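You operate a simulated robot arm through the tools that you are given. There is no shell and no other tool.

You are at the controls of a simulated robot arm. One attempt, no reset.

TASK
Tighten the yellow plate's bolts in the order 2, 1, 3.
Fine: use the red wrench until each ring shows green, then stand it back.

The check looks at the end state, three seconds after you hand in, the way a careful person would. Anything else that was tipped, shoved, dropped, spilled or broken makes it a failure.

THE ROBOT
A 7-joint arm with a fingered hand, fixed in place. Base frame: the origin is on the floor under the middle of its stand, x ahead of it, y to its left, z up. Lengths are in mm, angles in degrees, forces in N, time in s.
It reaches about 1023 mm from its shoulder. Its first joint turns from -166.0 to 166.0 degrees. Payload 4 kg.
The TCP is the grasp point between the finger pads, 30 mm short of the fingertips. In the tool frame z runs along the fingers and y along their closing line. The gripper opens to 104 mm; its body begins 35 mm behind the TCP. The gripper is a hand of 4 fingers: y runs from the thumb to the fingers, the wrist lies at [-15, -113, -190] in the tool frame, and closing takes about 1.5 s.
Orientation is that of the tool frame in the base frame, as [roll, pitch, yaw] about the fixed x, y, z axes, in that order (R = Rz(yaw) Ry(pitch) Rx(roll)). With the fingers straight down and the wrist toward the robot, the tool's x, y and z point along [0, 1, 0], [1, 0, 0] and [0, 0, -1] of the base frame.

THE INTERFACE
- The arm moves only by the tool move_arm. Its arguments are lists of equal length, an entry for each row: "slide": the shift along the tool's x, y, z in units of 25 mm (1.0 is 25 mm), a list of three; "dr": the turn, a rotation vector about the tool's x, y, z in units of 8 degrees (1.0 is 8 degrees), a list of three; "grip": the finger opening in cm, from 0 to 10.4. In form: {"slide": [[dx, dy, dz], ...], "dr": [[rx, ry, rz], ...], "grip": [grip, ...]}. A call has 1 to 20 rows; each row shifts and turns the commanded pose from where the row before left it, along the tool's axes as they then stand. A call with a number of a shift or a turn outside -1 to 1 is refused whole. Each row takes 0.2 s and may step no farther than 50 mm and 8.6 degrees from the row before; otherwise, or with a gripper value out of range, the whole call is refused. Where a pose cannot be reached the arm comes as near as it can. A force on the tool above 40 N (or 10 N above the force at the start of the call, whichever is more), or a blocked arm, ends the call early, and 0.2 s more pass. Each finger travels about 153 mm/s and halts on what it meets, pressing with about 25 N; the grip force reading is that of the motor and also rises with nothing between the fingers. The clock runs only during rows and for 0.2 s after the last one: add rows that do not move to give the fingers time. It gives the time, the measured TCP pose, the force on the tool (base axes), the opening and the grip force at its end, in the units of the frame above (readings bear some noise), with the torque about the TCP (base axes, N m) and any sound that the robot's microphone picked up.
- Cameras (640 x 400 px; columns grow to the right, rows downward): "scene" is fixed at [220.9, -649, 1475.5]; the picture's right is [0.67, -0.74, 0.00], its down [-0.53, -0.47, -0.71] and it looks along [0.52, 0.47, -0.71] (base axes); focal length 311 px, centre (320, 200). "wrist" rides on the gripper at [61, -92, -130] in the tool frame; the picture's right is [-0.81, 0.27, -0.52], its down [-0.53, -0.71, 0.46] and it looks along [-0.24, 0.64, 0.72] (tool axes); focal length 275 px, centre (320, 200). There is no depth. A picture from a camera that has moved, and an enlarged one, comes with that camera's place and axes in the base frame and with its lens.
- capture(camera): a new picture of that camera. The clock stands still meanwhile.
- grasp_type(shape): the hand has 4 fingers and takes this shape, open, in about a second: jaw (thumb against the fingers, like two jaws); tri (thumb and two fingers); tip (a fingertip pinch); poke (one finger out to press); point (the index stretched); flat (the hand flat); cup (the hand cupped); fist (a fist). The gripper value then closes the fingers along that shape, each until it touches; the sizes above hold for jaw. It gives what a move gives, with no picture.
- inspect(camera, box): a new picture of the part [left, top, right, bottom] of that camera's present view, enlarged. The clock stands still meanwhile.
- sign_off(): hands the job in; it is judged then, once.

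Nothing tells you positions but the pictures and the camera data. Unless the task says otherwise, let go and move clear before handing in.

The tools are called after "Call:" as a command line: name --argument value ..., lists and objects as JSON in quotes. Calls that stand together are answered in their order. move_arm: Moves the arm, as the interface text tells. Its arguments: {"type":"object","properties":{"slide":{"type":"array","items":{"type":"array","items":{"type":"number"}}},"dr":{"type":"array","items":{"type":"array","items":{"type":"number"}}},"grip":{"type":"array","items":{"type":"number"}}},"required":["slide","dr","grip"]} The other tools are called the same way: grasp_type (shape) gives the hand a shape; capture (camera) takes a picture; inspect (camera, box) takes an enlarged picture of a part of a camera's view; sign_off () hands the job in.

At the start:

```text
clock: 0.0
tool_pos: [363.4, -325.6, 1238.6]
tool_rot: [-179.9, 0.0, 90.0]
wrist_force: [0.3, -0.2, 0.0]
torque: [0.03, -0.03, 0.02]
gripper_width: 103.7
gripper_force: 0.1
shape: jaw
```

scene: 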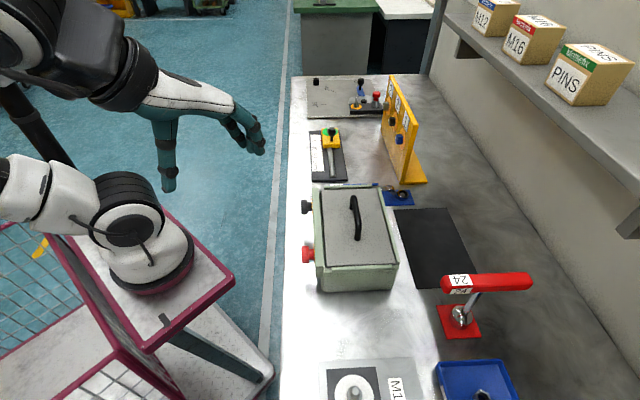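
wrist: 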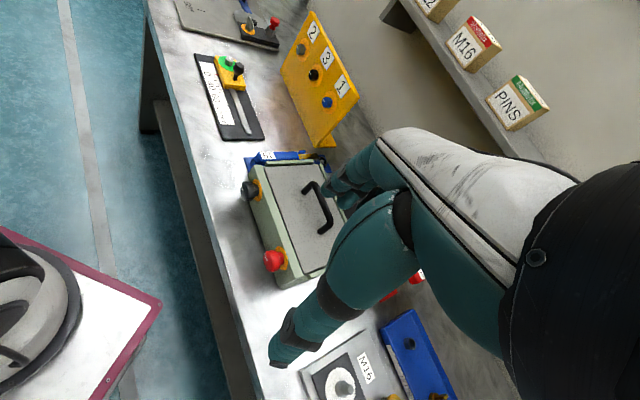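

I see a bench with a yellow upright plate carrying three bolts (labels 2, 3, 1), and a red-handled wrench labelled 24 standing on a red base. First I'll take close-up views to locate things.

Call:
inspect --camera "scene" --box '[360, 60, 450, 210]'

Call:
inspect --camera "scene" --box '[400, 240, 560, 350]'

Call:
inspect --camera "wrist" --box '[260, 0, 380, 160]'

Call:
inspect --camera "scene" --box '[280, 60, 440, 210]'

```text
2.67 times, centred on (405, 135) of scene
camera zoom: at [220.9, -649.0, 1475.5], right [0.67, -0.74, 0.0], down [-0.53, -0.47, -0.71], along [0.52, 0.47, -0.71], focal length 829 px, centre (93, 373)
```

zoom: 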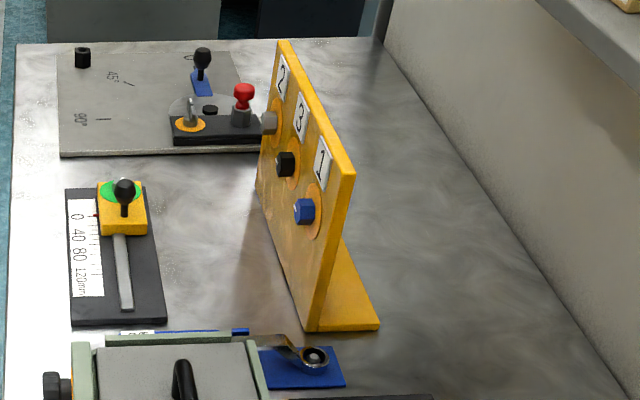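

```text
3.64 times, centred on (480, 295) of scene
camera zoom: at [220.9, -649.0, 1475.5], right [0.67, -0.74, 0.0], down [-0.53, -0.47, -0.71], along [0.52, 0.47, -0.71], focal length 1130 px, centre (-262, -146)
```

zoom: 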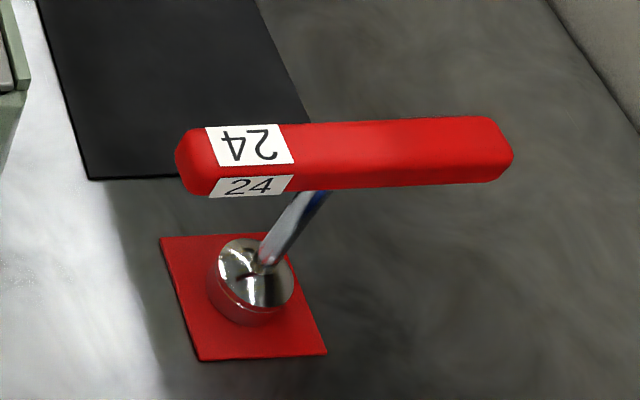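

```text
2.50 times, centred on (320, 80) of wrist
camera zoom: at [271.5, -264.0, 1368.5], right [0.27, -0.81, 0.52], down [-0.71, -0.53, -0.46], along [0.64, -0.24, -0.72], focal length 688 px, centre (320, 500)
```

zoom: 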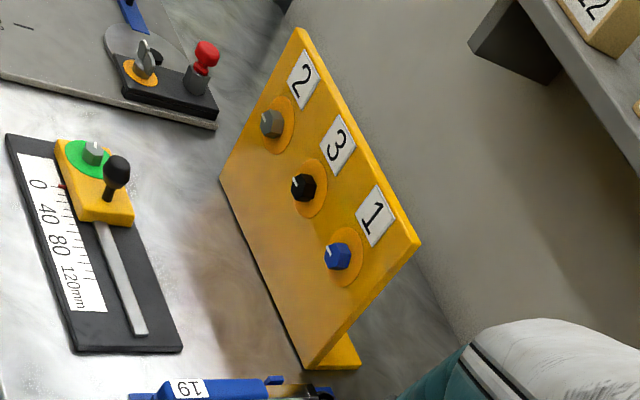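

```text
2.67 times, centred on (360, 135) of scene
camera zoom: at [220.9, -649.0, 1475.5], right [0.67, -0.74, 0.0], down [-0.53, -0.47, -0.71], along [0.52, 0.47, -0.71], focal length 829 px, centre (213, 373)
```

zoom: 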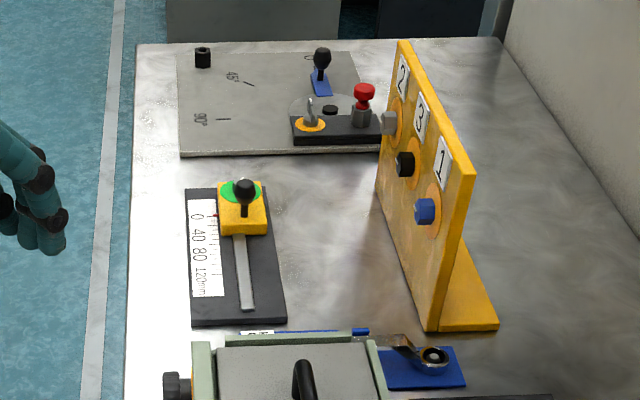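

The bench top looks to be near z=850. The three bolts sit near (1067,-182), (1000,-250) and (925,-320), all at about z=967, and the red T-handle wrench stands at about (611,-680) with its handle near z=1000. I'll zoom in on the bolt heads and the wrench before moving.

Call:
inspect --camera "wrist" --box '[290, 20, 354, 60]'

Call:
inspect --camera "wrist" --box '[296, 60, 360, 130]'

Call:
inspect --camera "scene" --box '[440, 295, 488, 345]'

Call:
inspect --camera "scene" --box '[376, 90, 416, 150]'

Call:
inspect --camera "scene" --box '[0, 0, 290, 300]'

```text
10.00 times, centred on (322, 40) of wrist
camera zoom: at [271.5, -264.0, 1368.5], right [0.27, -0.81, 0.52], down [-0.71, -0.53, -0.46], along [0.64, -0.24, -0.72], focal length 2753 px, centre (300, 1800)
```

zoom: 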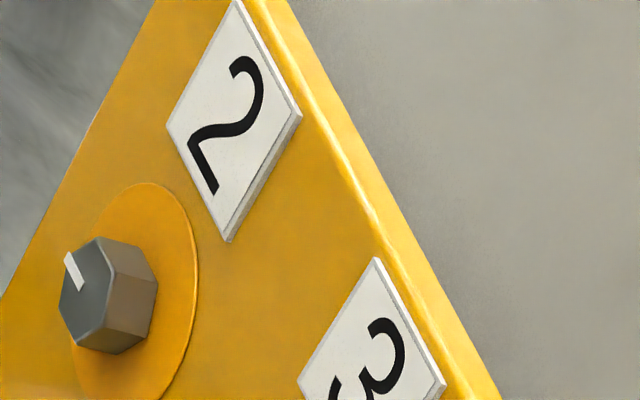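

```text
5.71 times, centred on (328, 95) of wrist
camera zoom: at [271.5, -264.0, 1368.5], right [0.27, -0.81, 0.52], down [-0.71, -0.53, -0.46], along [0.64, -0.24, -0.72], focal length 1573 px, centre (274, 800)
```

zoom: 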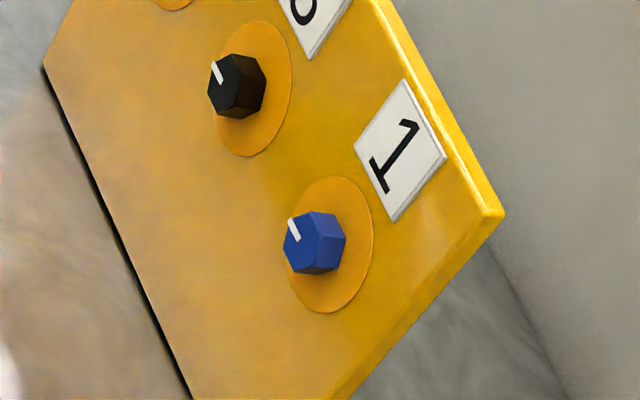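

```text
8.00 times, centred on (464, 320) of scene
camera zoom: at [220.9, -649.0, 1475.5], right [0.67, -0.74, 0.0], down [-0.53, -0.47, -0.71], along [0.52, 0.47, -0.71], focal length 2487 px, centre (-832, -760)
```

zoom: 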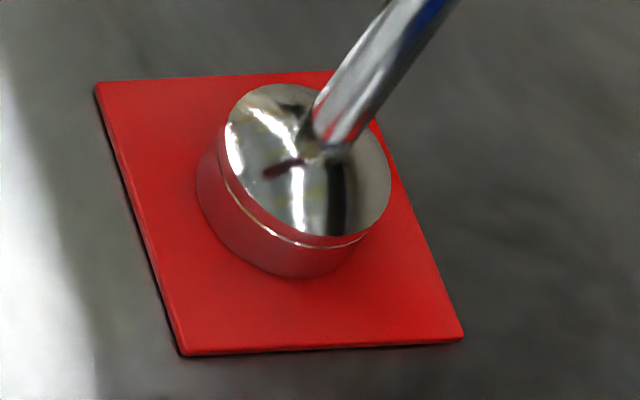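

```text
6.67 times, centred on (396, 120) of scene
camera zoom: at [220.9, -649.0, 1475.5], right [0.67, -0.74, 0.0], down [-0.53, -0.47, -0.71], along [0.52, 0.47, -0.71], focal length 2072 px, centre (-187, 733)
```

zoom: 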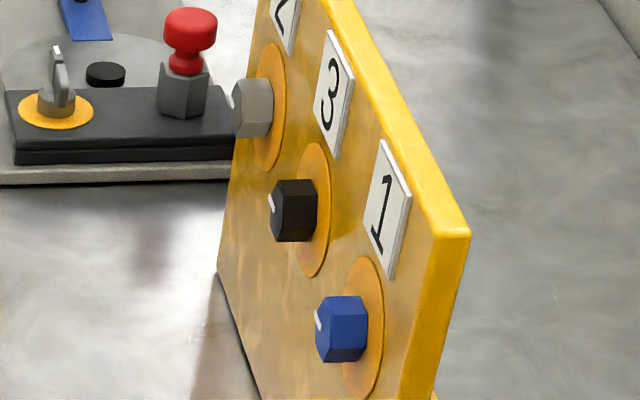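

```text
1.33 times, centred on (145, 150) of scene
camera zoom: at [220.9, -649.0, 1475.5], right [0.67, -0.74, 0.0], down [-0.53, -0.47, -0.71], along [0.52, 0.47, -0.71], focal length 414 px, centre (553, 267)
```

zoom: 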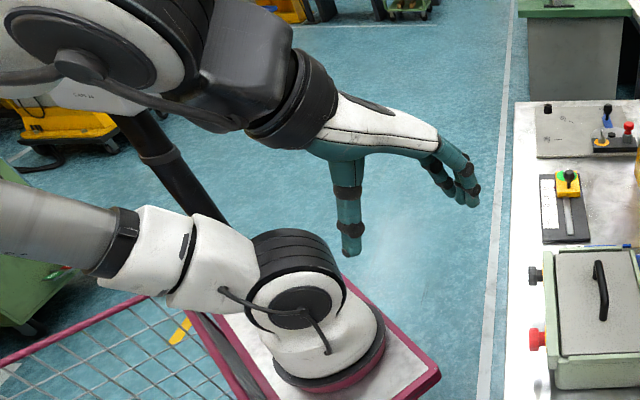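

The bolt heads are hexagonal with a white mark and sit in orange rings. The wrench is a T-handle with a socket of about 40 mm, standing on a red pad. I'll move to a point above the wrench, keeping the hand high and open.

Call:
move_arm --slide '[[-0.71, 0.496, 0.176], [-0.71, 0.496, 0.176], [-0.71, 0.496, 0.176], [-0.71, 0.496, 0.176], [-0.71, 0.496, 0.176], [-0.71, 0.496, 0.176], [-0.71, 0.496, 0.176], [-0.71, 0.496, 0.176], [-0.71, 0.496, 0.176], [-0.71, 0.496, 0.176], [-0.71, 0.496, 0.176], [-0.71, 0.496, 0.176], [-0.71, 0.496, 0.176], [-0.71, 0.496, 0.176], [-0.71, 0.496, 0.176]]' --dr '[[0, 0, 0], [0, 0, 0], [0, 0, 0], [0, 0, 0], [0, 0, 0], [0, 0, 0], [0, 0, 0], [0, 0, 0], [0, 0, 0], [0, 0, 0], [0, 0, 0], [0, 0, 0], [0, 0, 0], [0, 0, 0], [0, 0, 0]]' --grip '[10.4, 10.4, 10.4, 10.4, 10.4, 10.4, 10.4, 10.4, 10.4, 10.4, 10.4, 10.4, 10.4, 10.4, 10.4]'

Call:
capture --camera "scene"

Call:
capture --camera "wrist"

```text
clock: 3.2
tool_pos: [546.0, -590.6, 1174.2]
tool_rot: [180.0, 0.0, 90.0]
wrist_force: [-0.8, -0.4, 0.2]
torque: [-0.02, -0.01, 0.0]
gripper_width: 103.8
gripper_force: 0.2
shape: jaw
```

```text
taken
```

scene: 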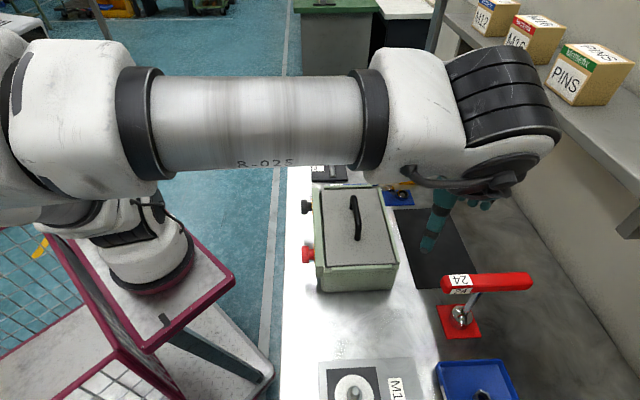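

```text
taken
camera wrist: at [454.6, -529.3, 1303.3], right [0.27, -0.81, 0.52], down [-0.71, -0.53, -0.46], along [0.64, -0.24, -0.72], focal length 275 px, centre (320, 200)
```

wrist: 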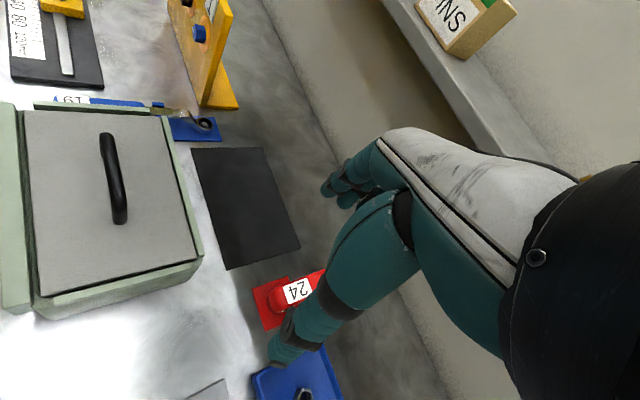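

The arm is now near the wrench with clear space around it. Next I'll turn the hand 45° so the fingers close across the handle.

Call:
move_arm --slide '[[0, 0, 0], [0, 0, 0], [0, 0, 0], [0, 0, 0], [0, 0, 0], [0, 0, 0]]' --dr '[[0, 0, -0.94], [0, 0, -0.94], [0, 0, -0.94], [0, 0, -0.94], [0, 0, -0.94], [0, 0, -0.94]]' --grip '[10.4, 10.4, 10.4, 10.4, 10.4, 10.4]'

Call:
capture --camera "scene"

Call:
capture --camera "wrist"

```text
clock: 4.6
tool_pos: [549.8, -592.5, 1173.5]
tool_rot: [180.0, 0.0, 135.1]
wrist_force: [-0.9, -0.5, 1.2]
torque: [0.01, 0.02, 0.02]
gripper_width: 103.4
gripper_force: 0.0
shape: jaw
```

```text
taken
```

scene: 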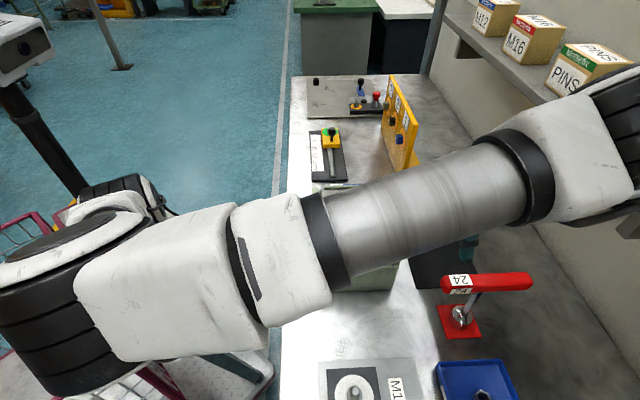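

```text
taken
camera wrist: at [441.3, -614.0, 1302.2], right [0.77, -0.38, 0.52], down [-0.12, -0.88, -0.46], along [0.63, 0.29, -0.72], focal length 275 px, centre (320, 200)
```

wrist: 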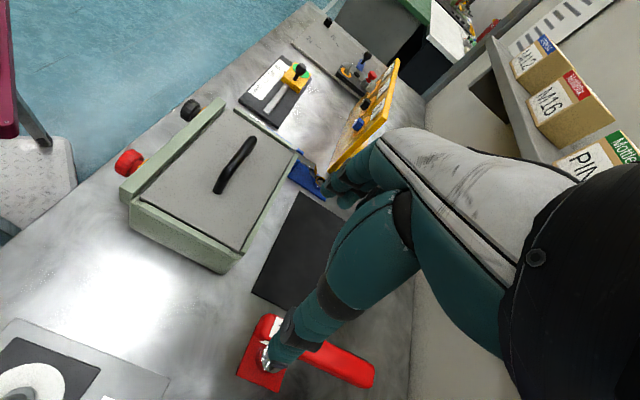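

The arm reached the rotated pose without trouble. I'll now move sideways until the hand is directly over the wrench handle.

Call:
move_arm --slide '[[-0.5295, -0.0935, 0], [-0.5295, -0.0935, 0], [-0.5295, -0.0935, 0], [-0.5295, -0.0935, 0], [-0.5295, -0.0935, 0], [-0.5295, -0.0935, 0], [-0.5295, -0.0935, 0], [-0.5295, -0.0935, 0]]' --dr '[[0, 0, 0], [0, 0, 0], [0, 0, 0], [0, 0, 0], [0, 0, 0], [0, 0, 0], [0, 0, 0], [0, 0, 0]]' --grip '[10.4, 10.4, 10.4, 10.4, 10.4, 10.4, 10.4, 10.4]'

Call:
capture --camera "scene"

Call:
capture --camera "wrist"

```text
clock: 6.4
tool_pos: [611.2, -680.3, 1170.6]
tool_rot: [-180.0, 0.0, 135.1]
wrist_force: [0.4, -0.4, 0.1]
torque: [0.0, -0.02, 0.03]
gripper_width: 103.6
gripper_force: 0.0
shape: jaw
```

```text
taken
```

scene: 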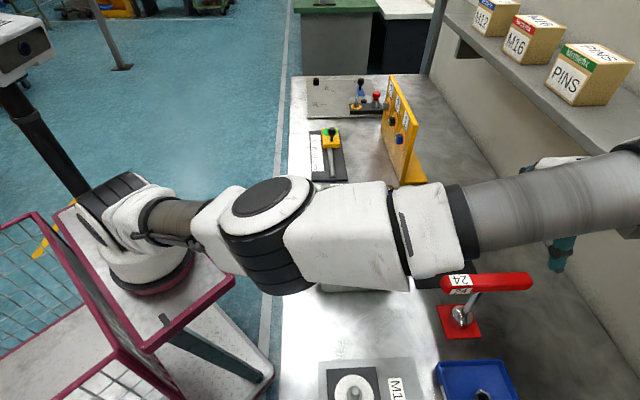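

```text
taken
camera wrist: at [502.2, -700.9, 1301.5], right [0.77, -0.38, 0.52], down [-0.13, -0.88, -0.46], along [0.63, 0.28, -0.72], focal length 275 px, centre (320, 200)
```

wrist: 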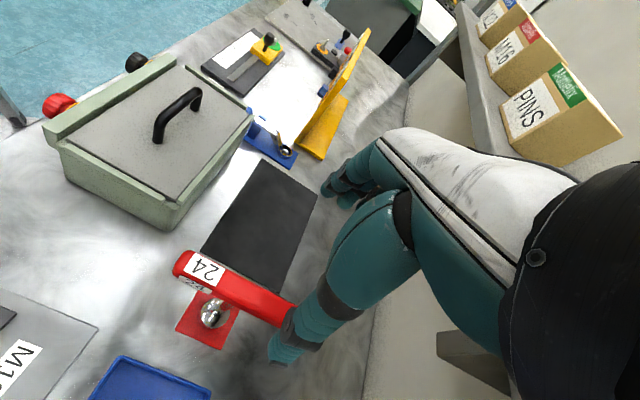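

The hand is above the handle, and the predicted handle position matches the picture. I'll zoom in to refine the socket and handle positions before lowering.

Call:
inspect --camera "wrist" --box '[160, 235, 320, 360]'

Call:
inspect --camera "scene" --box '[430, 240, 590, 345]'

Call:
inspect --camera "scene" --box '[480, 60, 640, 280]'

```text
3.20 times, centred on (240, 298) of wrist
camera zoom: at [502.2, -700.9, 1301.5], right [0.77, -0.38, 0.52], down [-0.13, -0.88, -0.46], along [0.63, 0.28, -0.72], focal length 881 px, centre (576, -112)
```

zoom: 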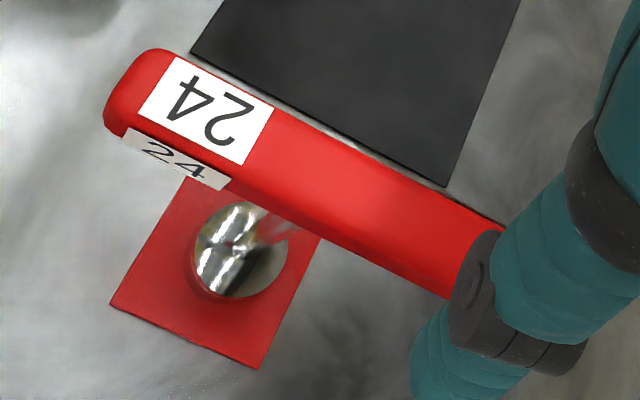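

```text
3.81 times, centred on (510, 292) of scene
camera zoom: at [220.9, -649.0, 1475.5], right [0.67, -0.74, 0.0], down [-0.53, -0.47, -0.71], along [0.52, 0.47, -0.71], focal length 1184 px, centre (-404, -152)
```

zoom: 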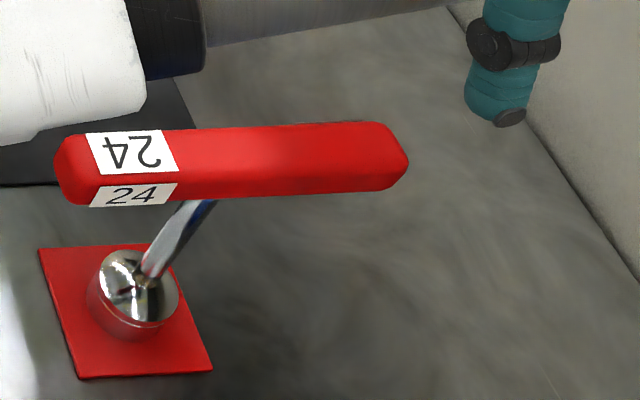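

```text
1.82 times, centred on (560, 170) of scene
camera zoom: at [220.9, -649.0, 1475.5], right [0.67, -0.74, 0.0], down [-0.53, -0.47, -0.71], along [0.52, 0.47, -0.71], focal length 565 px, centre (-116, 254)
```

zoom: 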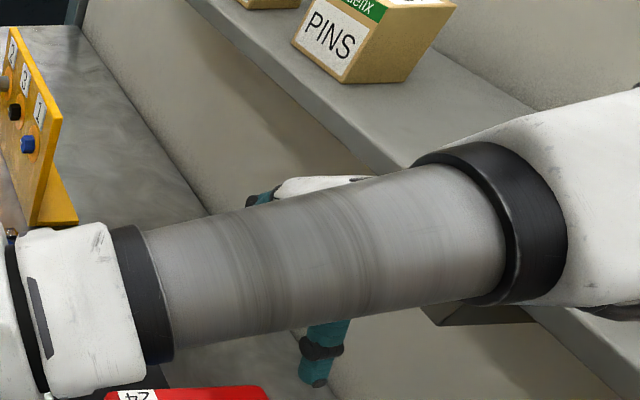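

The handle centre is within a few millimetres of where I placed it. I'll lower so the fingertips stop just above the handle and check the alignment again.

Call:
move_arm --slide '[[0, 0.06, 0.6], [0, 0, 0.6], [0, 0, 0.6], [0, 0, 0.6], [0, 0, 0.6], [0, 0, 0.6], [0, 0, 0.5]]' --dr '[[0, 0, 0], [0, 0, 0], [0, 0, 0], [0, 0, 0], [0, 0, 0], [0, 0, 0], [0, 0, 0]]' --grip '[10.4, 10.4, 10.4, 10.4, 10.4, 10.4, 10.4]'

Call:
capture --camera "scene"

Call:
capture --camera "wrist"

```text
clock: 8.0
tool_pos: [612.2, -680.5, 1070.3]
tool_rot: [-180.0, 0.0, 135.1]
wrist_force: [-0.9, -0.8, -0.3]
torque: [-0.02, 0.01, 0.04]
gripper_width: 103.5
gripper_force: 0.1
shape: jaw
```

```text
taken
```

scene: 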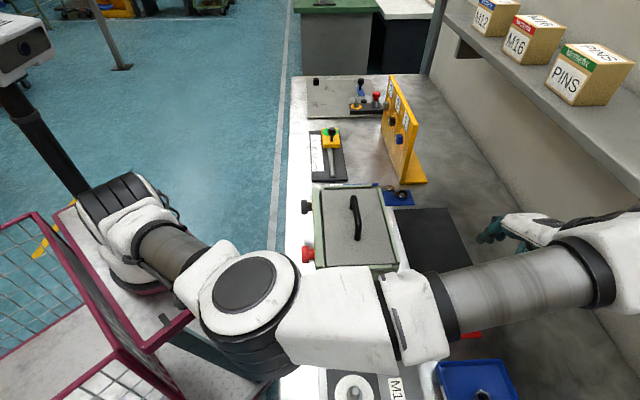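

```text
taken
camera wrist: at [503.1, -701.2, 1199.7], right [0.77, -0.38, 0.52], down [-0.13, -0.88, -0.46], along [0.63, 0.28, -0.72], focal length 275 px, centre (320, 200)
```

wrist: 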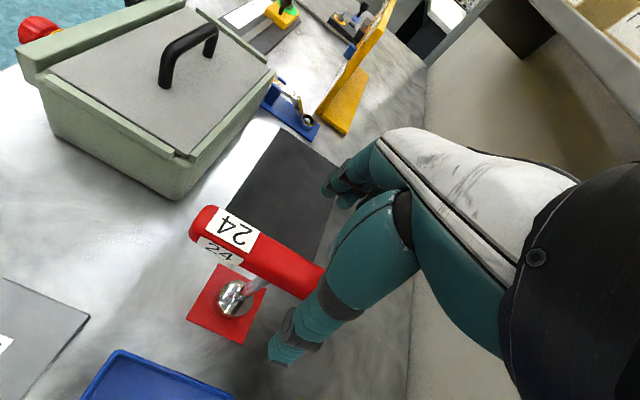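

The hand is just above the handle and the arm looks clear of the case. I'll check the alignment up close before going down onto it.

Call:
inspect --camera "wrist" --box '[170, 150, 410, 380]'

Call:
inspect --camera "scene" --box '[440, 180, 640, 350]'

```text
1.74 times, centred on (290, 265) of wrist
camera zoom: at [503.1, -701.2, 1199.7], right [0.77, -0.38, 0.52], down [-0.13, -0.88, -0.46], along [0.63, 0.28, -0.72], focal length 479 px, centre (372, 87)
```

zoom: 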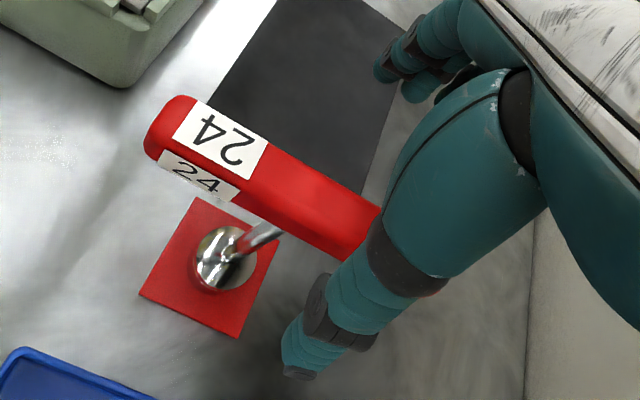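

```text
2.35 times, centred on (540, 265) of scene
camera zoom: at [220.9, -649.0, 1475.5], right [0.67, -0.74, 0.0], down [-0.53, -0.47, -0.71], along [0.52, 0.47, -0.71], focal length 731 px, centre (-198, 47)
```

zoom: 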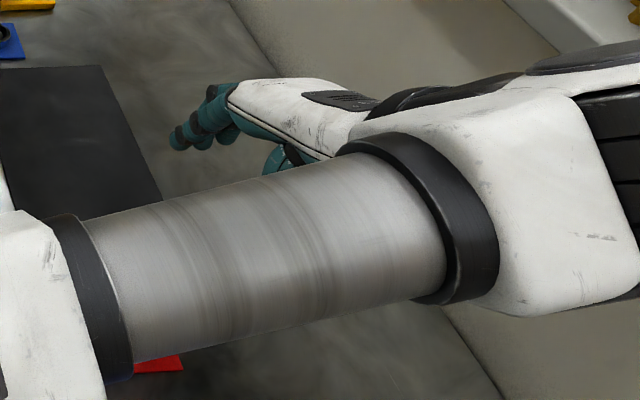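

The handle lies along the finger gap, with its centre about 5 mm toward tool +x. I'll shift that way and go down so the handle sits between the pads.

Call:
move_arm --slide '[[0.2, 0, 0], [0, 0, 0.45], [0, 0, 0.45], [0, 0, 0.45], [0, 0, 0.45], [0, 0, 0.45], [0, 0, 0.45], [0, 0, 0.2]]' --dr '[[0, 0, 0], [0, 0, 0], [0, 0, 0], [0, 0, 0], [0, 0, 0], [0, 0, 0], [0, 0, 0], [0, 0, 0]]' --grip '[10.4, 10.4, 10.4, 10.4, 10.4, 10.4, 10.4, 10.4]'

Call:
capture --camera "scene"

Call:
capture --camera "wrist"

```text
clock: 9.8
tool_pos: [609.3, -677.9, 995.9]
tool_rot: [-179.9, 0.0, 135.1]
wrist_force: [0.1, 0.7, 0.5]
torque: [-0.02, -0.01, 0.01]
gripper_width: 103.8
gripper_force: 0.1
shape: jaw
```

```text
taken
```

scene: 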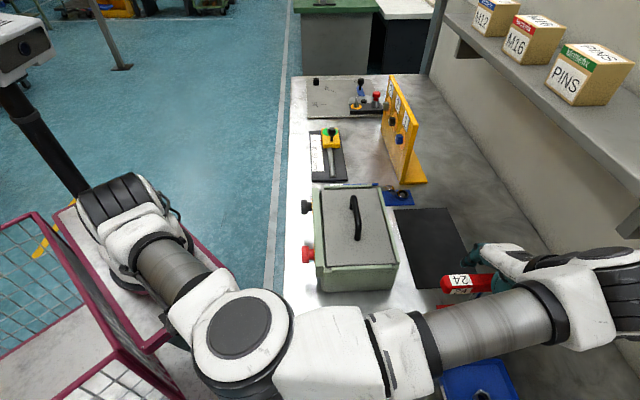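

```text
taken
camera wrist: at [500.4, -697.9, 1126.8], right [0.77, -0.38, 0.52], down [-0.13, -0.88, -0.46], along [0.63, 0.28, -0.72], focal length 275 px, centre (320, 200)
```

wrist: 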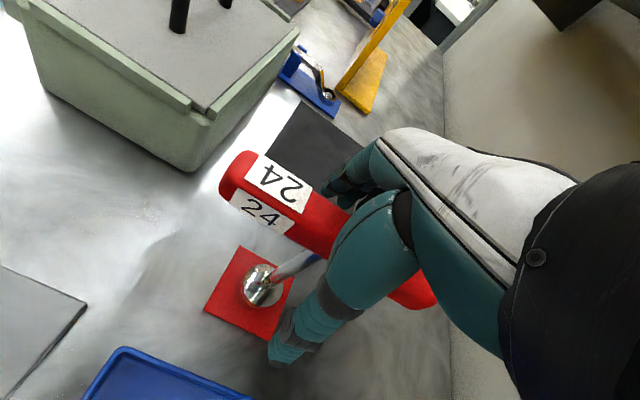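

Call:
inspect --camera "wrist" --box '[200, 120, 460, 380]'

Call:
inspect --camera "scene" --box '[430, 220, 640, 380]'

```text
1.54 times, centred on (330, 250) of wrist
camera zoom: at [500.4, -697.9, 1126.8], right [0.77, -0.38, 0.52], down [-0.13, -0.88, -0.46], along [0.63, 0.28, -0.72], focal length 424 px, centre (305, 123)
```

zoom: 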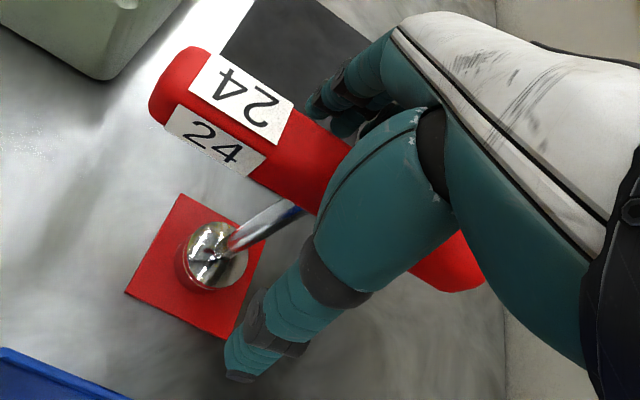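

```text
2.50 times, centred on (535, 300) of scene
camera zoom: at [220.9, -649.0, 1475.5], right [0.67, -0.74, 0.0], down [-0.53, -0.47, -0.71], along [0.52, 0.47, -0.71], focal length 777 px, centre (-218, -50)
```

zoom: 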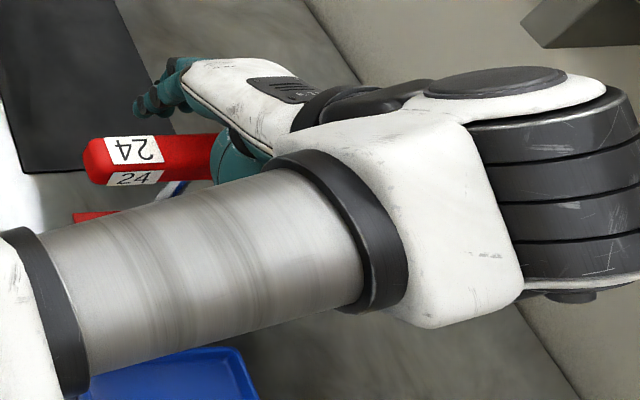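

The handle sits between the pads with the shaft nearly centred. I'll shift a little more in +x and close the hand gradually.

Call:
move_arm --slide '[[0.12, 0, 0], [0, 0, 0], [0, 0, 0], [0, 0, 0], [0, 0, 0], [0, 0, 0], [0, 0, 0], [0, 0, 0], [0, 0, 0], [0, 0, 0], [0, 0, 0], [0, 0, 0]]' --dr '[[0, 0, 0], [0, 0, 0], [0, 0, 0], [0, 0, 0], [0, 0, 0], [0, 0, 0], [0, 0, 0], [0, 0, 0], [0, 0, 0], [0, 0, 0], [0, 0, 0], [0, 0, 0]]' --grip '[9, 7.5, 6, 5, 4.2, 3.6, 3.2, 2.8, 2.4, 2.0, 1.6, 1.2]'

Call:
inspect --camera "wrist" --box '[200, 120, 460, 380]'

Call:
inspect --camera "scene" --box '[430, 220, 640, 380]'

```text
clock: 12.4
tool_pos: [607.6, -674.0, 998.7]
tool_rot: [-180.0, 0.0, 135.0]
wrist_force: [0.4, 0.5, -0.2]
torque: [0.01, -0.02, 0.0]
gripper_width: 12.1
gripper_force: 0.0
shape: jaw
```

```text
1.54 times, centred on (330, 250) of wrist
camera zoom: at [498.7, -695.3, 1127.6], right [0.77, -0.38, 0.52], down [-0.13, -0.88, -0.46], along [0.63, 0.28, -0.72], focal length 424 px, centre (305, 123)
```

zoom: 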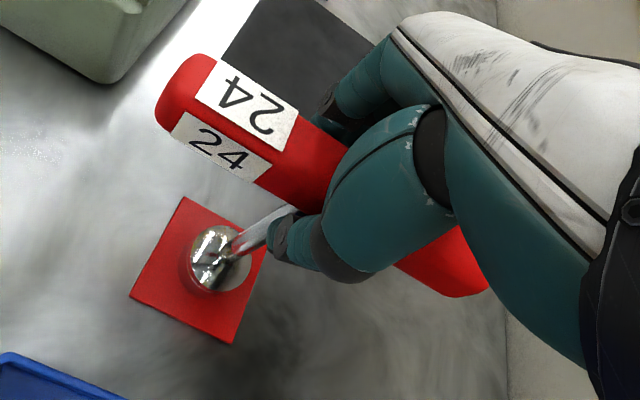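

```text
2.50 times, centred on (535, 300) of scene
camera zoom: at [220.9, -649.0, 1475.5], right [0.67, -0.74, 0.0], down [-0.53, -0.47, -0.71], along [0.52, 0.47, -0.71], focal length 777 px, centre (-218, -50)
```

zoom: 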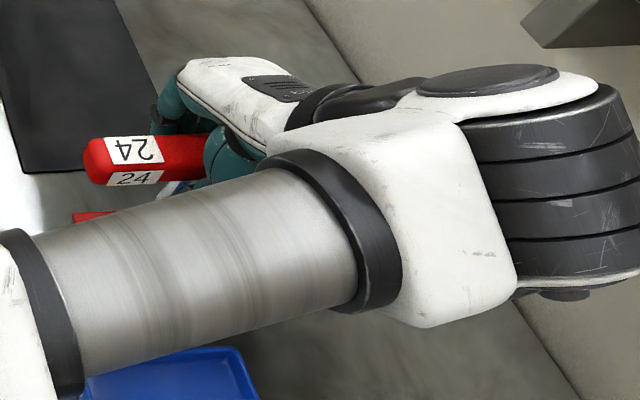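

The fingers closed to 12 mm without feeling anything, so the pads may have passed below the handle. I'll zoom in to see the geometry before doing anything else.

Call:
inspect --camera "wrist" --box '[250, 140, 360, 240]'

Call:
inspect --camera "scene" --box '[455, 260, 535, 310]'

Call:
inspect --camera "wrist" --box '[260, 220, 360, 310]'

```text
4.00 times, centred on (305, 190) of wrist
camera zoom: at [498.7, -695.3, 1127.6], right [0.77, -0.38, 0.52], down [-0.13, -0.88, -0.46], along [0.63, 0.28, -0.72], focal length 1101 px, centre (380, 240)
```

zoom: 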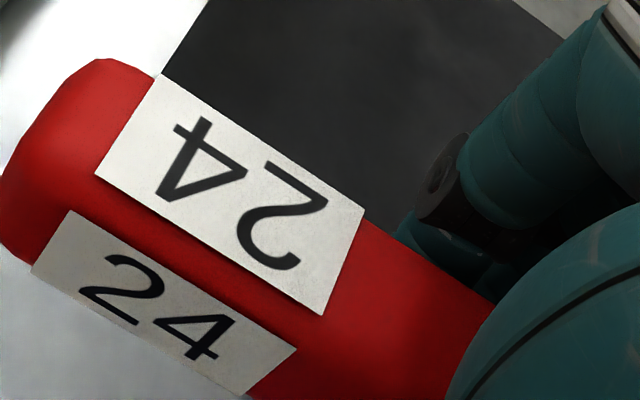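

```text
8.00 times, centred on (495, 285) of scene
camera zoom: at [220.9, -649.0, 1475.5], right [0.67, -0.74, 0.0], down [-0.53, -0.47, -0.71], along [0.52, 0.47, -0.71], focal length 2487 px, centre (-1080, -480)
```

zoom: 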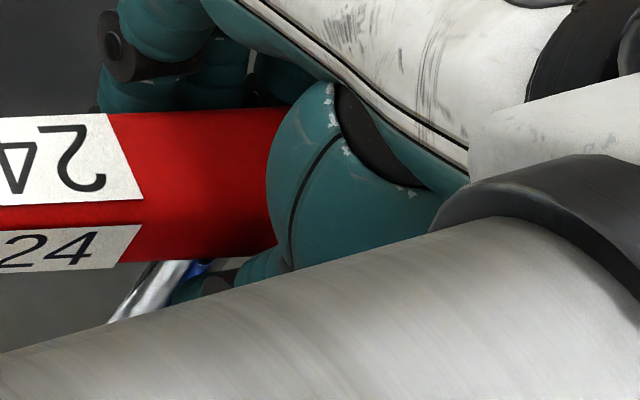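

```text
4.44 times, centred on (310, 265) of wrist
camera zoom: at [498.7, -695.3, 1127.6], right [0.77, -0.38, 0.52], down [-0.13, -0.88, -0.46], along [0.63, 0.28, -0.72], focal length 1224 px, centre (364, -89)
```

zoom: 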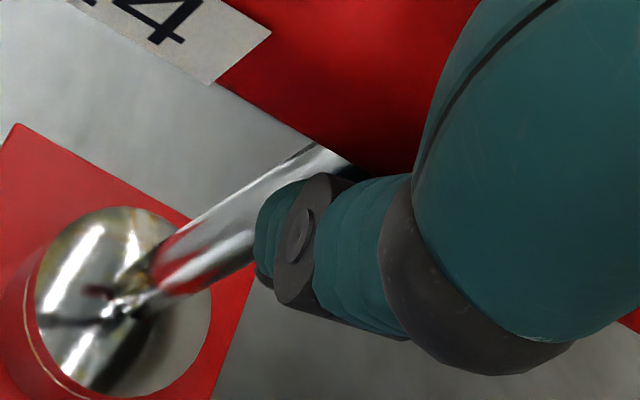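

The two views agree that the handle spans about z=998–1022, so its centre is near z=1010, and it is offset about 5 mm toward the thumb. I'll reopen, move up 11 mm and shift 5 mm toward the thumb, then close again.

Call:
move_arm --slide '[[0, 0, 0], [0, 0, 0], [0, 0, 0], [0, 0, 0], [0, 0, 0], [0, 0, 0], [0.07, -0.1, -0.2], [0, -0.09, -0.25], [0, 0, 0], [0, 0, 0]]' --dr '[[0, 0, 0], [0, 0, 0], [0, 0, 0], [0, 0, 0], [0, 0, 0], [0, 0, 0], [0, 0, 0], [0, 0, 0], [0, 0, 0], [0, 0, 0]]' --grip '[3, 5, 7, 9, 10.4, 10.4, 10.4, 10.4, 10.4, 10.4]'

Call:
inspect --camera "wrist" --box '[200, 120, 460, 380]'

```text
clock: 14.6
tool_pos: [601.2, -676.4, 1008.3]
tool_rot: [180.0, 0.1, 135.1]
wrist_force: [-0.4, -0.6, -0.7]
torque: [-0.03, 0.01, -0.04]
gripper_width: 103.6
gripper_force: 0.1
shape: jaw
```

```text
1.54 times, centred on (330, 250) of wrist
camera zoom: at [493.2, -697.8, 1138.6], right [0.77, -0.38, 0.52], down [-0.13, -0.88, -0.46], along [0.63, 0.28, -0.72], focal length 424 px, centre (305, 123)
```

zoom: 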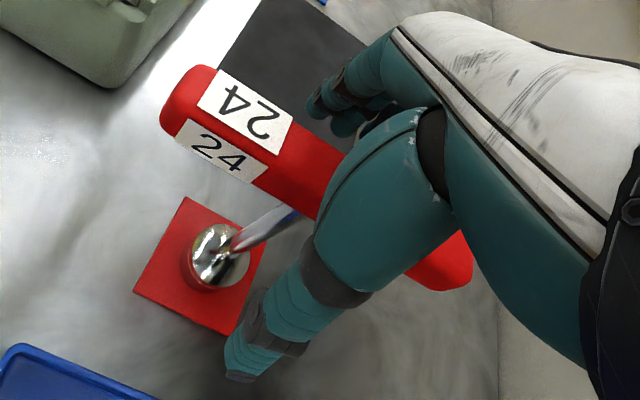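

Call:
move_arm --slide '[[0, 0, 0], [0, 0, 0], [0, 0, 0], [0, 0, 0], [0, 0, 0], [0, 0, 0], [0, 0, 0], [0, 0, 0], [0, 0, 0], [0, 0, 0], [0, 0, 0], [0, 0, 0]]' --dr '[[0, 0, 0], [0, 0, 0], [0, 0, 0], [0, 0, 0], [0, 0, 0], [0, 0, 0], [0, 0, 0], [0, 0, 0], [0, 0, 0], [0, 0, 0], [0, 0, 0], [0, 0, 0]]' --grip '[9, 7.5, 6, 5, 4.2, 3.6, 3.2, 2.8, 2.4, 2.0, 1.6, 1.2]'

Call:
inspect --camera "wrist" --box '[200, 120, 460, 380]'

Call:
inspect --camera "scene" --box '[440, 240, 560, 330]'

```text
clock: 17.2
tool_pos: [602.1, -676.2, 1008.0]
tool_rot: [180.0, 0.0, 135.0]
wrist_force: [-0.7, -0.1, -3.4]
torque: [-0.03, 0.04, 0.03]
gripper_width: 18.1
gripper_force: 25.3
shape: jaw
```

```text
1.54 times, centred on (330, 250) of wrist
camera zoom: at [493.2, -698.0, 1138.2], right [0.77, -0.38, 0.52], down [-0.13, -0.88, -0.46], along [0.63, 0.28, -0.72], focal length 424 px, centre (305, 123)
```

zoom: 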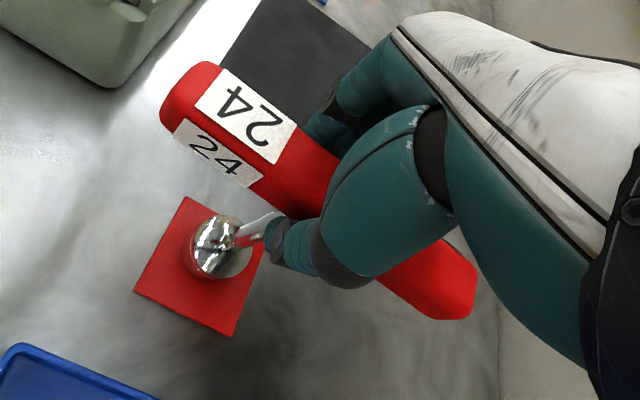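

```text
4.44 times, centred on (500, 285) of scene
camera zoom: at [220.9, -649.0, 1475.5], right [0.67, -0.74, 0.0], down [-0.53, -0.47, -0.71], along [0.52, 0.47, -0.71], focal length 1382 px, centre (-480, -178)
```

zoom: 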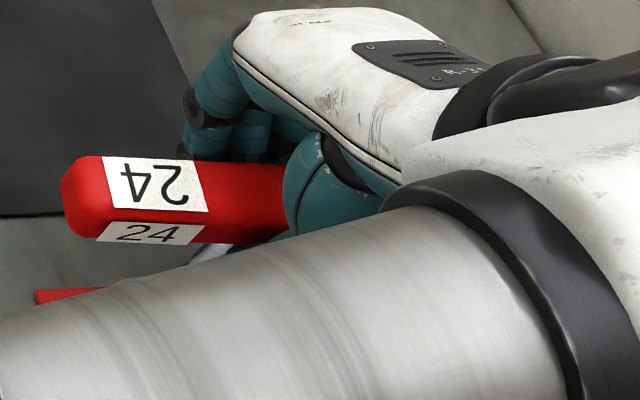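

The grip reads 25 N at 18 mm, so the handle is held with the fingertips hooked slightly under it. I'll measure how the handle sits in the hand before lifting.

Call:
inspect --camera "wrist" --box '[250, 140, 360, 240]'

Call:
inspect --camera "scene" --box '[445, 265, 525, 315]'

Call:
inspect --camera "wrist" --box '[255, 230, 355, 320]'

```text
4.00 times, centred on (305, 190) of wrist
camera zoom: at [493.2, -698.0, 1138.2], right [0.77, -0.38, 0.52], down [-0.13, -0.88, -0.46], along [0.63, 0.28, -0.72], focal length 1101 px, centre (380, 240)
```

zoom: 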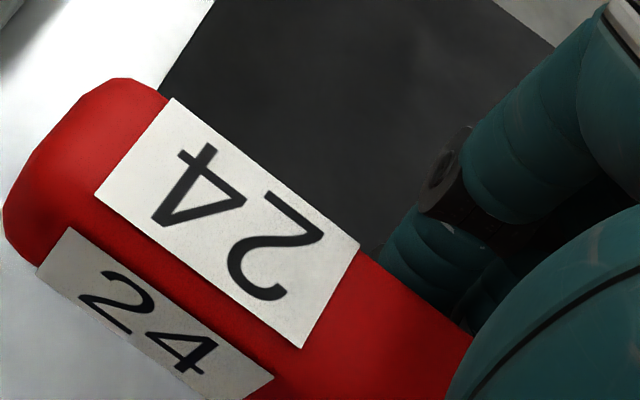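

```text
8.00 times, centred on (485, 290) of scene
camera zoom: at [220.9, -649.0, 1475.5], right [0.67, -0.74, 0.0], down [-0.53, -0.47, -0.71], along [0.52, 0.47, -0.71], focal length 2487 px, centre (-1000, -520)
```

zoom: 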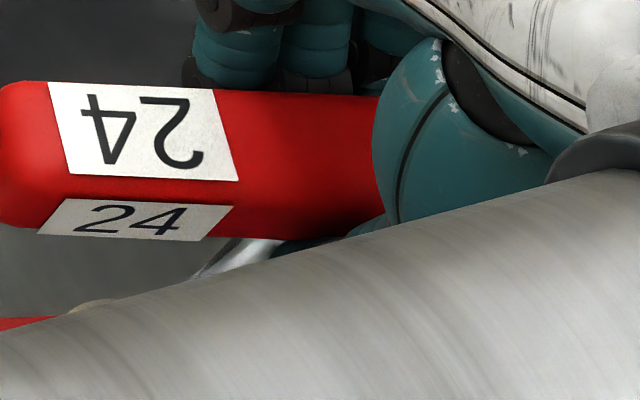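

```text
4.44 times, centred on (305, 275) of wrist
camera zoom: at [493.2, -698.0, 1138.2], right [0.77, -0.38, 0.52], down [-0.13, -0.88, -0.46], along [0.63, 0.28, -0.72], focal length 1224 px, centre (387, -133)
```

zoom: 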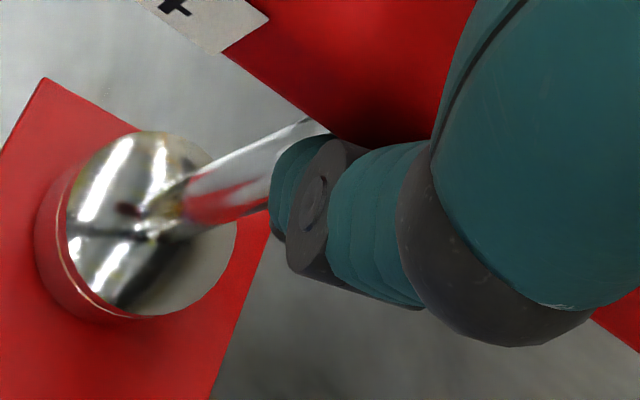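

The grip yawed the handle about 11° and tilted it about 8°, because the fingertips curled under it. I'll release gently and let the wrench settle upright, then re-grip a little higher on the pads.

Call:
move_arm --slide '[[0, 0, 0], [0, 0, 0], [0, 0, 0], [0, 0, 0], [0, 0, 0], [0, 0, 0], [0, 0, 0], [0, 0, 0], [0, 0, 0], [0, 0, 0], [0, 0, 0], [0, 0, 0]]' --dr '[[0, 0, 0], [0, 0, 0], [0, 0, 0], [0, 0, 0], [0, 0, 0], [0, 0, 0], [0, 0, 0], [0, 0, 0], [0, 0, 0], [0, 0, 0], [0, 0, 0], [0, 0, 0]]' --grip '[1.8, 2.1, 2.4, 2.7, 3.0, 3.5, 4.2, 5.5, 7.0, 9.0, 10.4, 10.4]'

Call:
inspect --camera "wrist" --box '[250, 140, 360, 240]'

Call:
inspect --camera "scene" --box '[445, 265, 525, 315]'

Call:
inspect --camera "wrist" --box '[240, 220, 360, 330]'

```text
clock: 19.8
tool_pos: [601.9, -676.9, 1008.7]
tool_rot: [-180.0, 0.0, 135.1]
wrist_force: [-0.1, -0.4, -0.1]
torque: [-0.01, 0.0, -0.01]
gripper_width: 103.6
gripper_force: 0.0
shape: jaw
```

```text
4.00 times, centred on (305, 190) of wrist
camera zoom: at [493.2, -697.8, 1138.5], right [0.77, -0.38, 0.52], down [-0.13, -0.88, -0.46], along [0.63, 0.28, -0.72], focal length 1101 px, centre (380, 240)
```

zoom: 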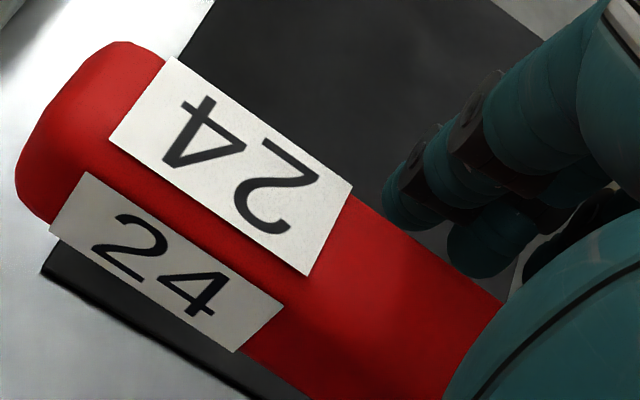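

```text
8.00 times, centred on (485, 290) of scene
camera zoom: at [220.9, -649.0, 1475.5], right [0.67, -0.74, 0.0], down [-0.53, -0.47, -0.71], along [0.52, 0.47, -0.71], focal length 2487 px, centre (-1000, -520)
```

zoom: 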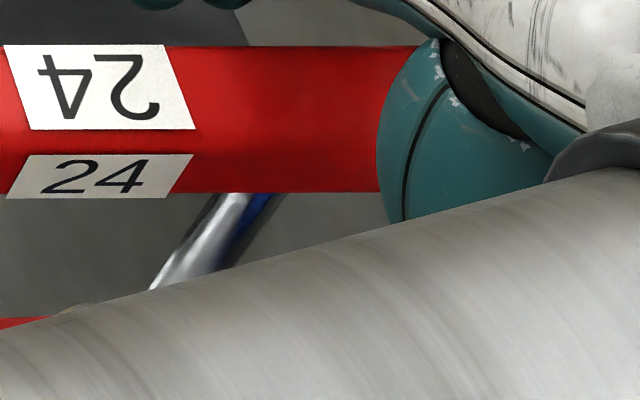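

```text
3.64 times, centred on (300, 275) of wrist
camera zoom: at [493.2, -697.8, 1138.5], right [0.77, -0.38, 0.52], down [-0.13, -0.88, -0.46], along [0.63, 0.28, -0.72], focal length 1001 px, centre (393, -73)
```

zoom: 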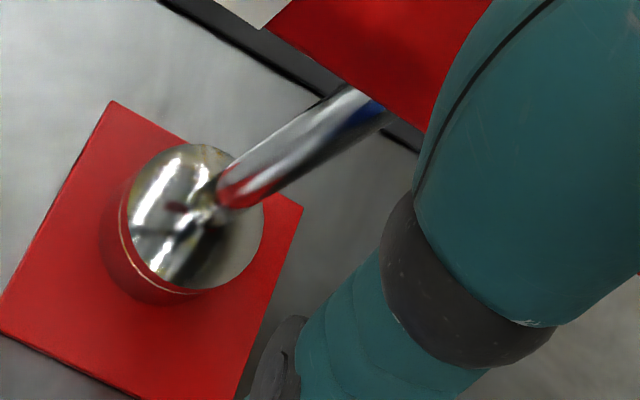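

The wrench settled upright on its pad, shifted a few mm. The thumb tip had pressed on the shaft rather than the handle. I'll raise to z≈1018, shift +5 mm in y, turn about 4° to match the handle, and close slowly again.

Call:
move_arm --slide '[[0, 0.1, -0.2], [0, 0.1, -0.2], [0, 0, 0], [0, 0, 0], [0, 0, 0]]' --dr '[[0, 0, 0.25], [0, 0, 0.25], [0, 0, 0], [0, 0, 0], [0, 0, 0]]' --grip '[10.4, 10.4, 10.4, 9, 7.5]'

Call:
move_arm --slide '[[0, 0, 0], [0, 0, 0], [0, 0, 0], [0, 0, 0], [0, 0, 0], [0, 0, 0], [0, 0, 0]]' --dr '[[0, 0, 0], [0, 0, 0], [0, 0, 0], [0, 0, 0], [0, 0, 0], [0, 0, 0], [0, 0, 0]]' --grip '[6.5, 5.5, 5.0, 4.6, 4.2, 3.8, 3.8]'

Call:
inspect --camera "wrist" --box '[240, 140, 400, 330]'

Call:
inspect --camera "scene" --box '[445, 260, 535, 315]'

```text
clock: 21.0
tool_pos: [605.9, -672.1, 1019.5]
tool_rot: [-180.0, 0.0, 131.1]
wrist_force: [-0.2, 0.3, -0.3]
torque: [0.02, -0.02, -0.01]
gripper_width: 75.3
gripper_force: 0.0
shape: jaw
```

```text
clock: 22.6
tool_pos: [605.2, -672.0, 1018.7]
tool_rot: [-180.0, 0.0, 131.1]
wrist_force: [1.0, 0.8, 0.1]
torque: [0.05, -0.01, 0.01]
gripper_width: 38.6
gripper_force: 0.0
shape: jaw
```

```text
2.11 times, centred on (320, 235) of wrist
camera zoom: at [494.8, -685.8, 1148.7], right [0.74, -0.43, 0.52], down [-0.19, -0.87, -0.46], along [0.65, 0.24, -0.72], focal length 580 px, centre (320, 126)
```

zoom: 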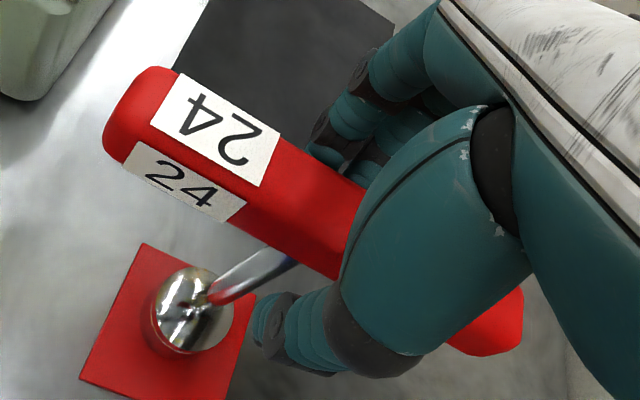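

```text
7.11 times, centred on (490, 288) of scene
camera zoom: at [220.9, -649.0, 1475.5], right [0.67, -0.74, 0.0], down [-0.53, -0.47, -0.71], along [0.52, 0.47, -0.71], focal length 2210 px, centre (-889, -422)
```

zoom: 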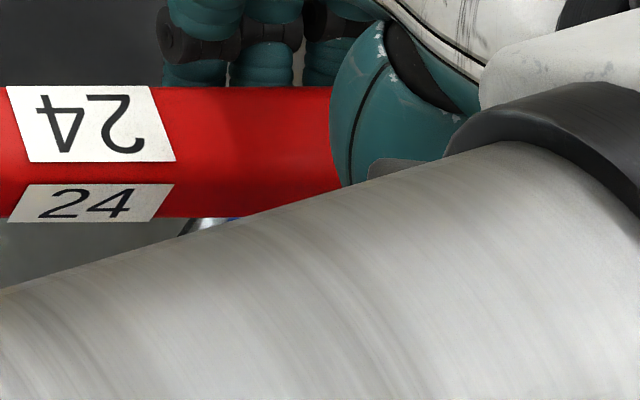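

The thumb tip reaches about 35 mm below the TCP, so I need to grip nearer the fingertips to keep the thumb off the shaft. I'll reopen, undo the yaw of about 3.5°, shift 2.5 mm and rise to z≈1027, then close slowly.

Call:
move_arm --slide '[[0, 0, 0], [0, 0, 0], [0, 0, 0], [0, 0, 0], [0, 0.1, -0.12], [0, 0, -0.12], [0, 0, -0.1], [0, 0, 0]]' --dr '[[0, 0, 0], [0, 0, 0], [0, 0, 0], [0, 0, 0], [0, 0, -0.2], [0, 0, -0.25], [0, 0, 0], [0, 0, 0]]' --grip '[5, 7, 9, 9, 9, 9, 9, 9]'

Call:
move_arm --slide '[[0, 0, 0], [0, 0, 0], [0, 0, 0], [0, 0, 0], [0, 0, 0], [0, 0, 0], [0, 0, 0], [0, 0, 0]]' --dr '[[0, 0, 0], [0, 0, 0], [0, 0, 0], [0, 0, 0], [0, 0, 0], [0, 0, 0], [0, 0, 0], [0, 0, 0]]' --grip '[7.5, 6.2, 5.4, 4.8, 4.4, 4.0, 3.7, 3.7]'

Call:
inspect --camera "wrist" --box '[240, 140, 400, 330]'

Call:
inspect --camera "scene" --box '[445, 260, 535, 315]'

```text
clock: 24.4
tool_pos: [607.7, -668.7, 1028.5]
tool_rot: [-179.9, 0.0, 134.7]
wrist_force: [0.2, 0.1, -0.4]
torque: [-0.04, 0.01, -0.03]
gripper_width: 89.8
gripper_force: 0.1
shape: jaw
```

```text
clock: 26.2
tool_pos: [607.1, -669.7, 1028.1]
tool_rot: [-180.0, -0.1, 134.7]
wrist_force: [-0.4, 0.4, 0.8]
torque: [-0.04, 0.01, 0.0]
gripper_width: 37.3
gripper_force: 0.0
shape: jaw
```

```text
2.11 times, centred on (320, 235) of wrist
camera zoom: at [498.2, -690.6, 1157.9], right [0.77, -0.38, 0.52], down [-0.13, -0.88, -0.46], along [0.63, 0.28, -0.72], focal length 580 px, centre (320, 126)
```

zoom: 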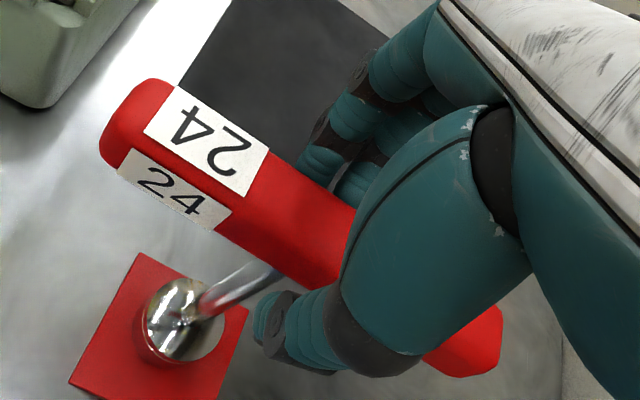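

```text
7.11 times, centred on (490, 288) of scene
camera zoom: at [220.9, -649.0, 1475.5], right [0.67, -0.74, 0.0], down [-0.53, -0.47, -0.71], along [0.52, 0.47, -0.71], focal length 2210 px, centre (-889, -422)
```

zoom: 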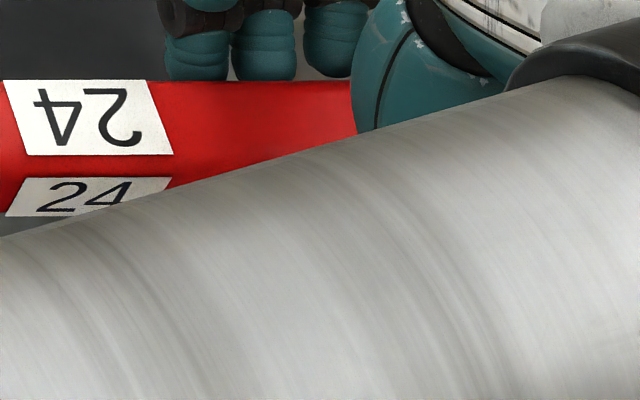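

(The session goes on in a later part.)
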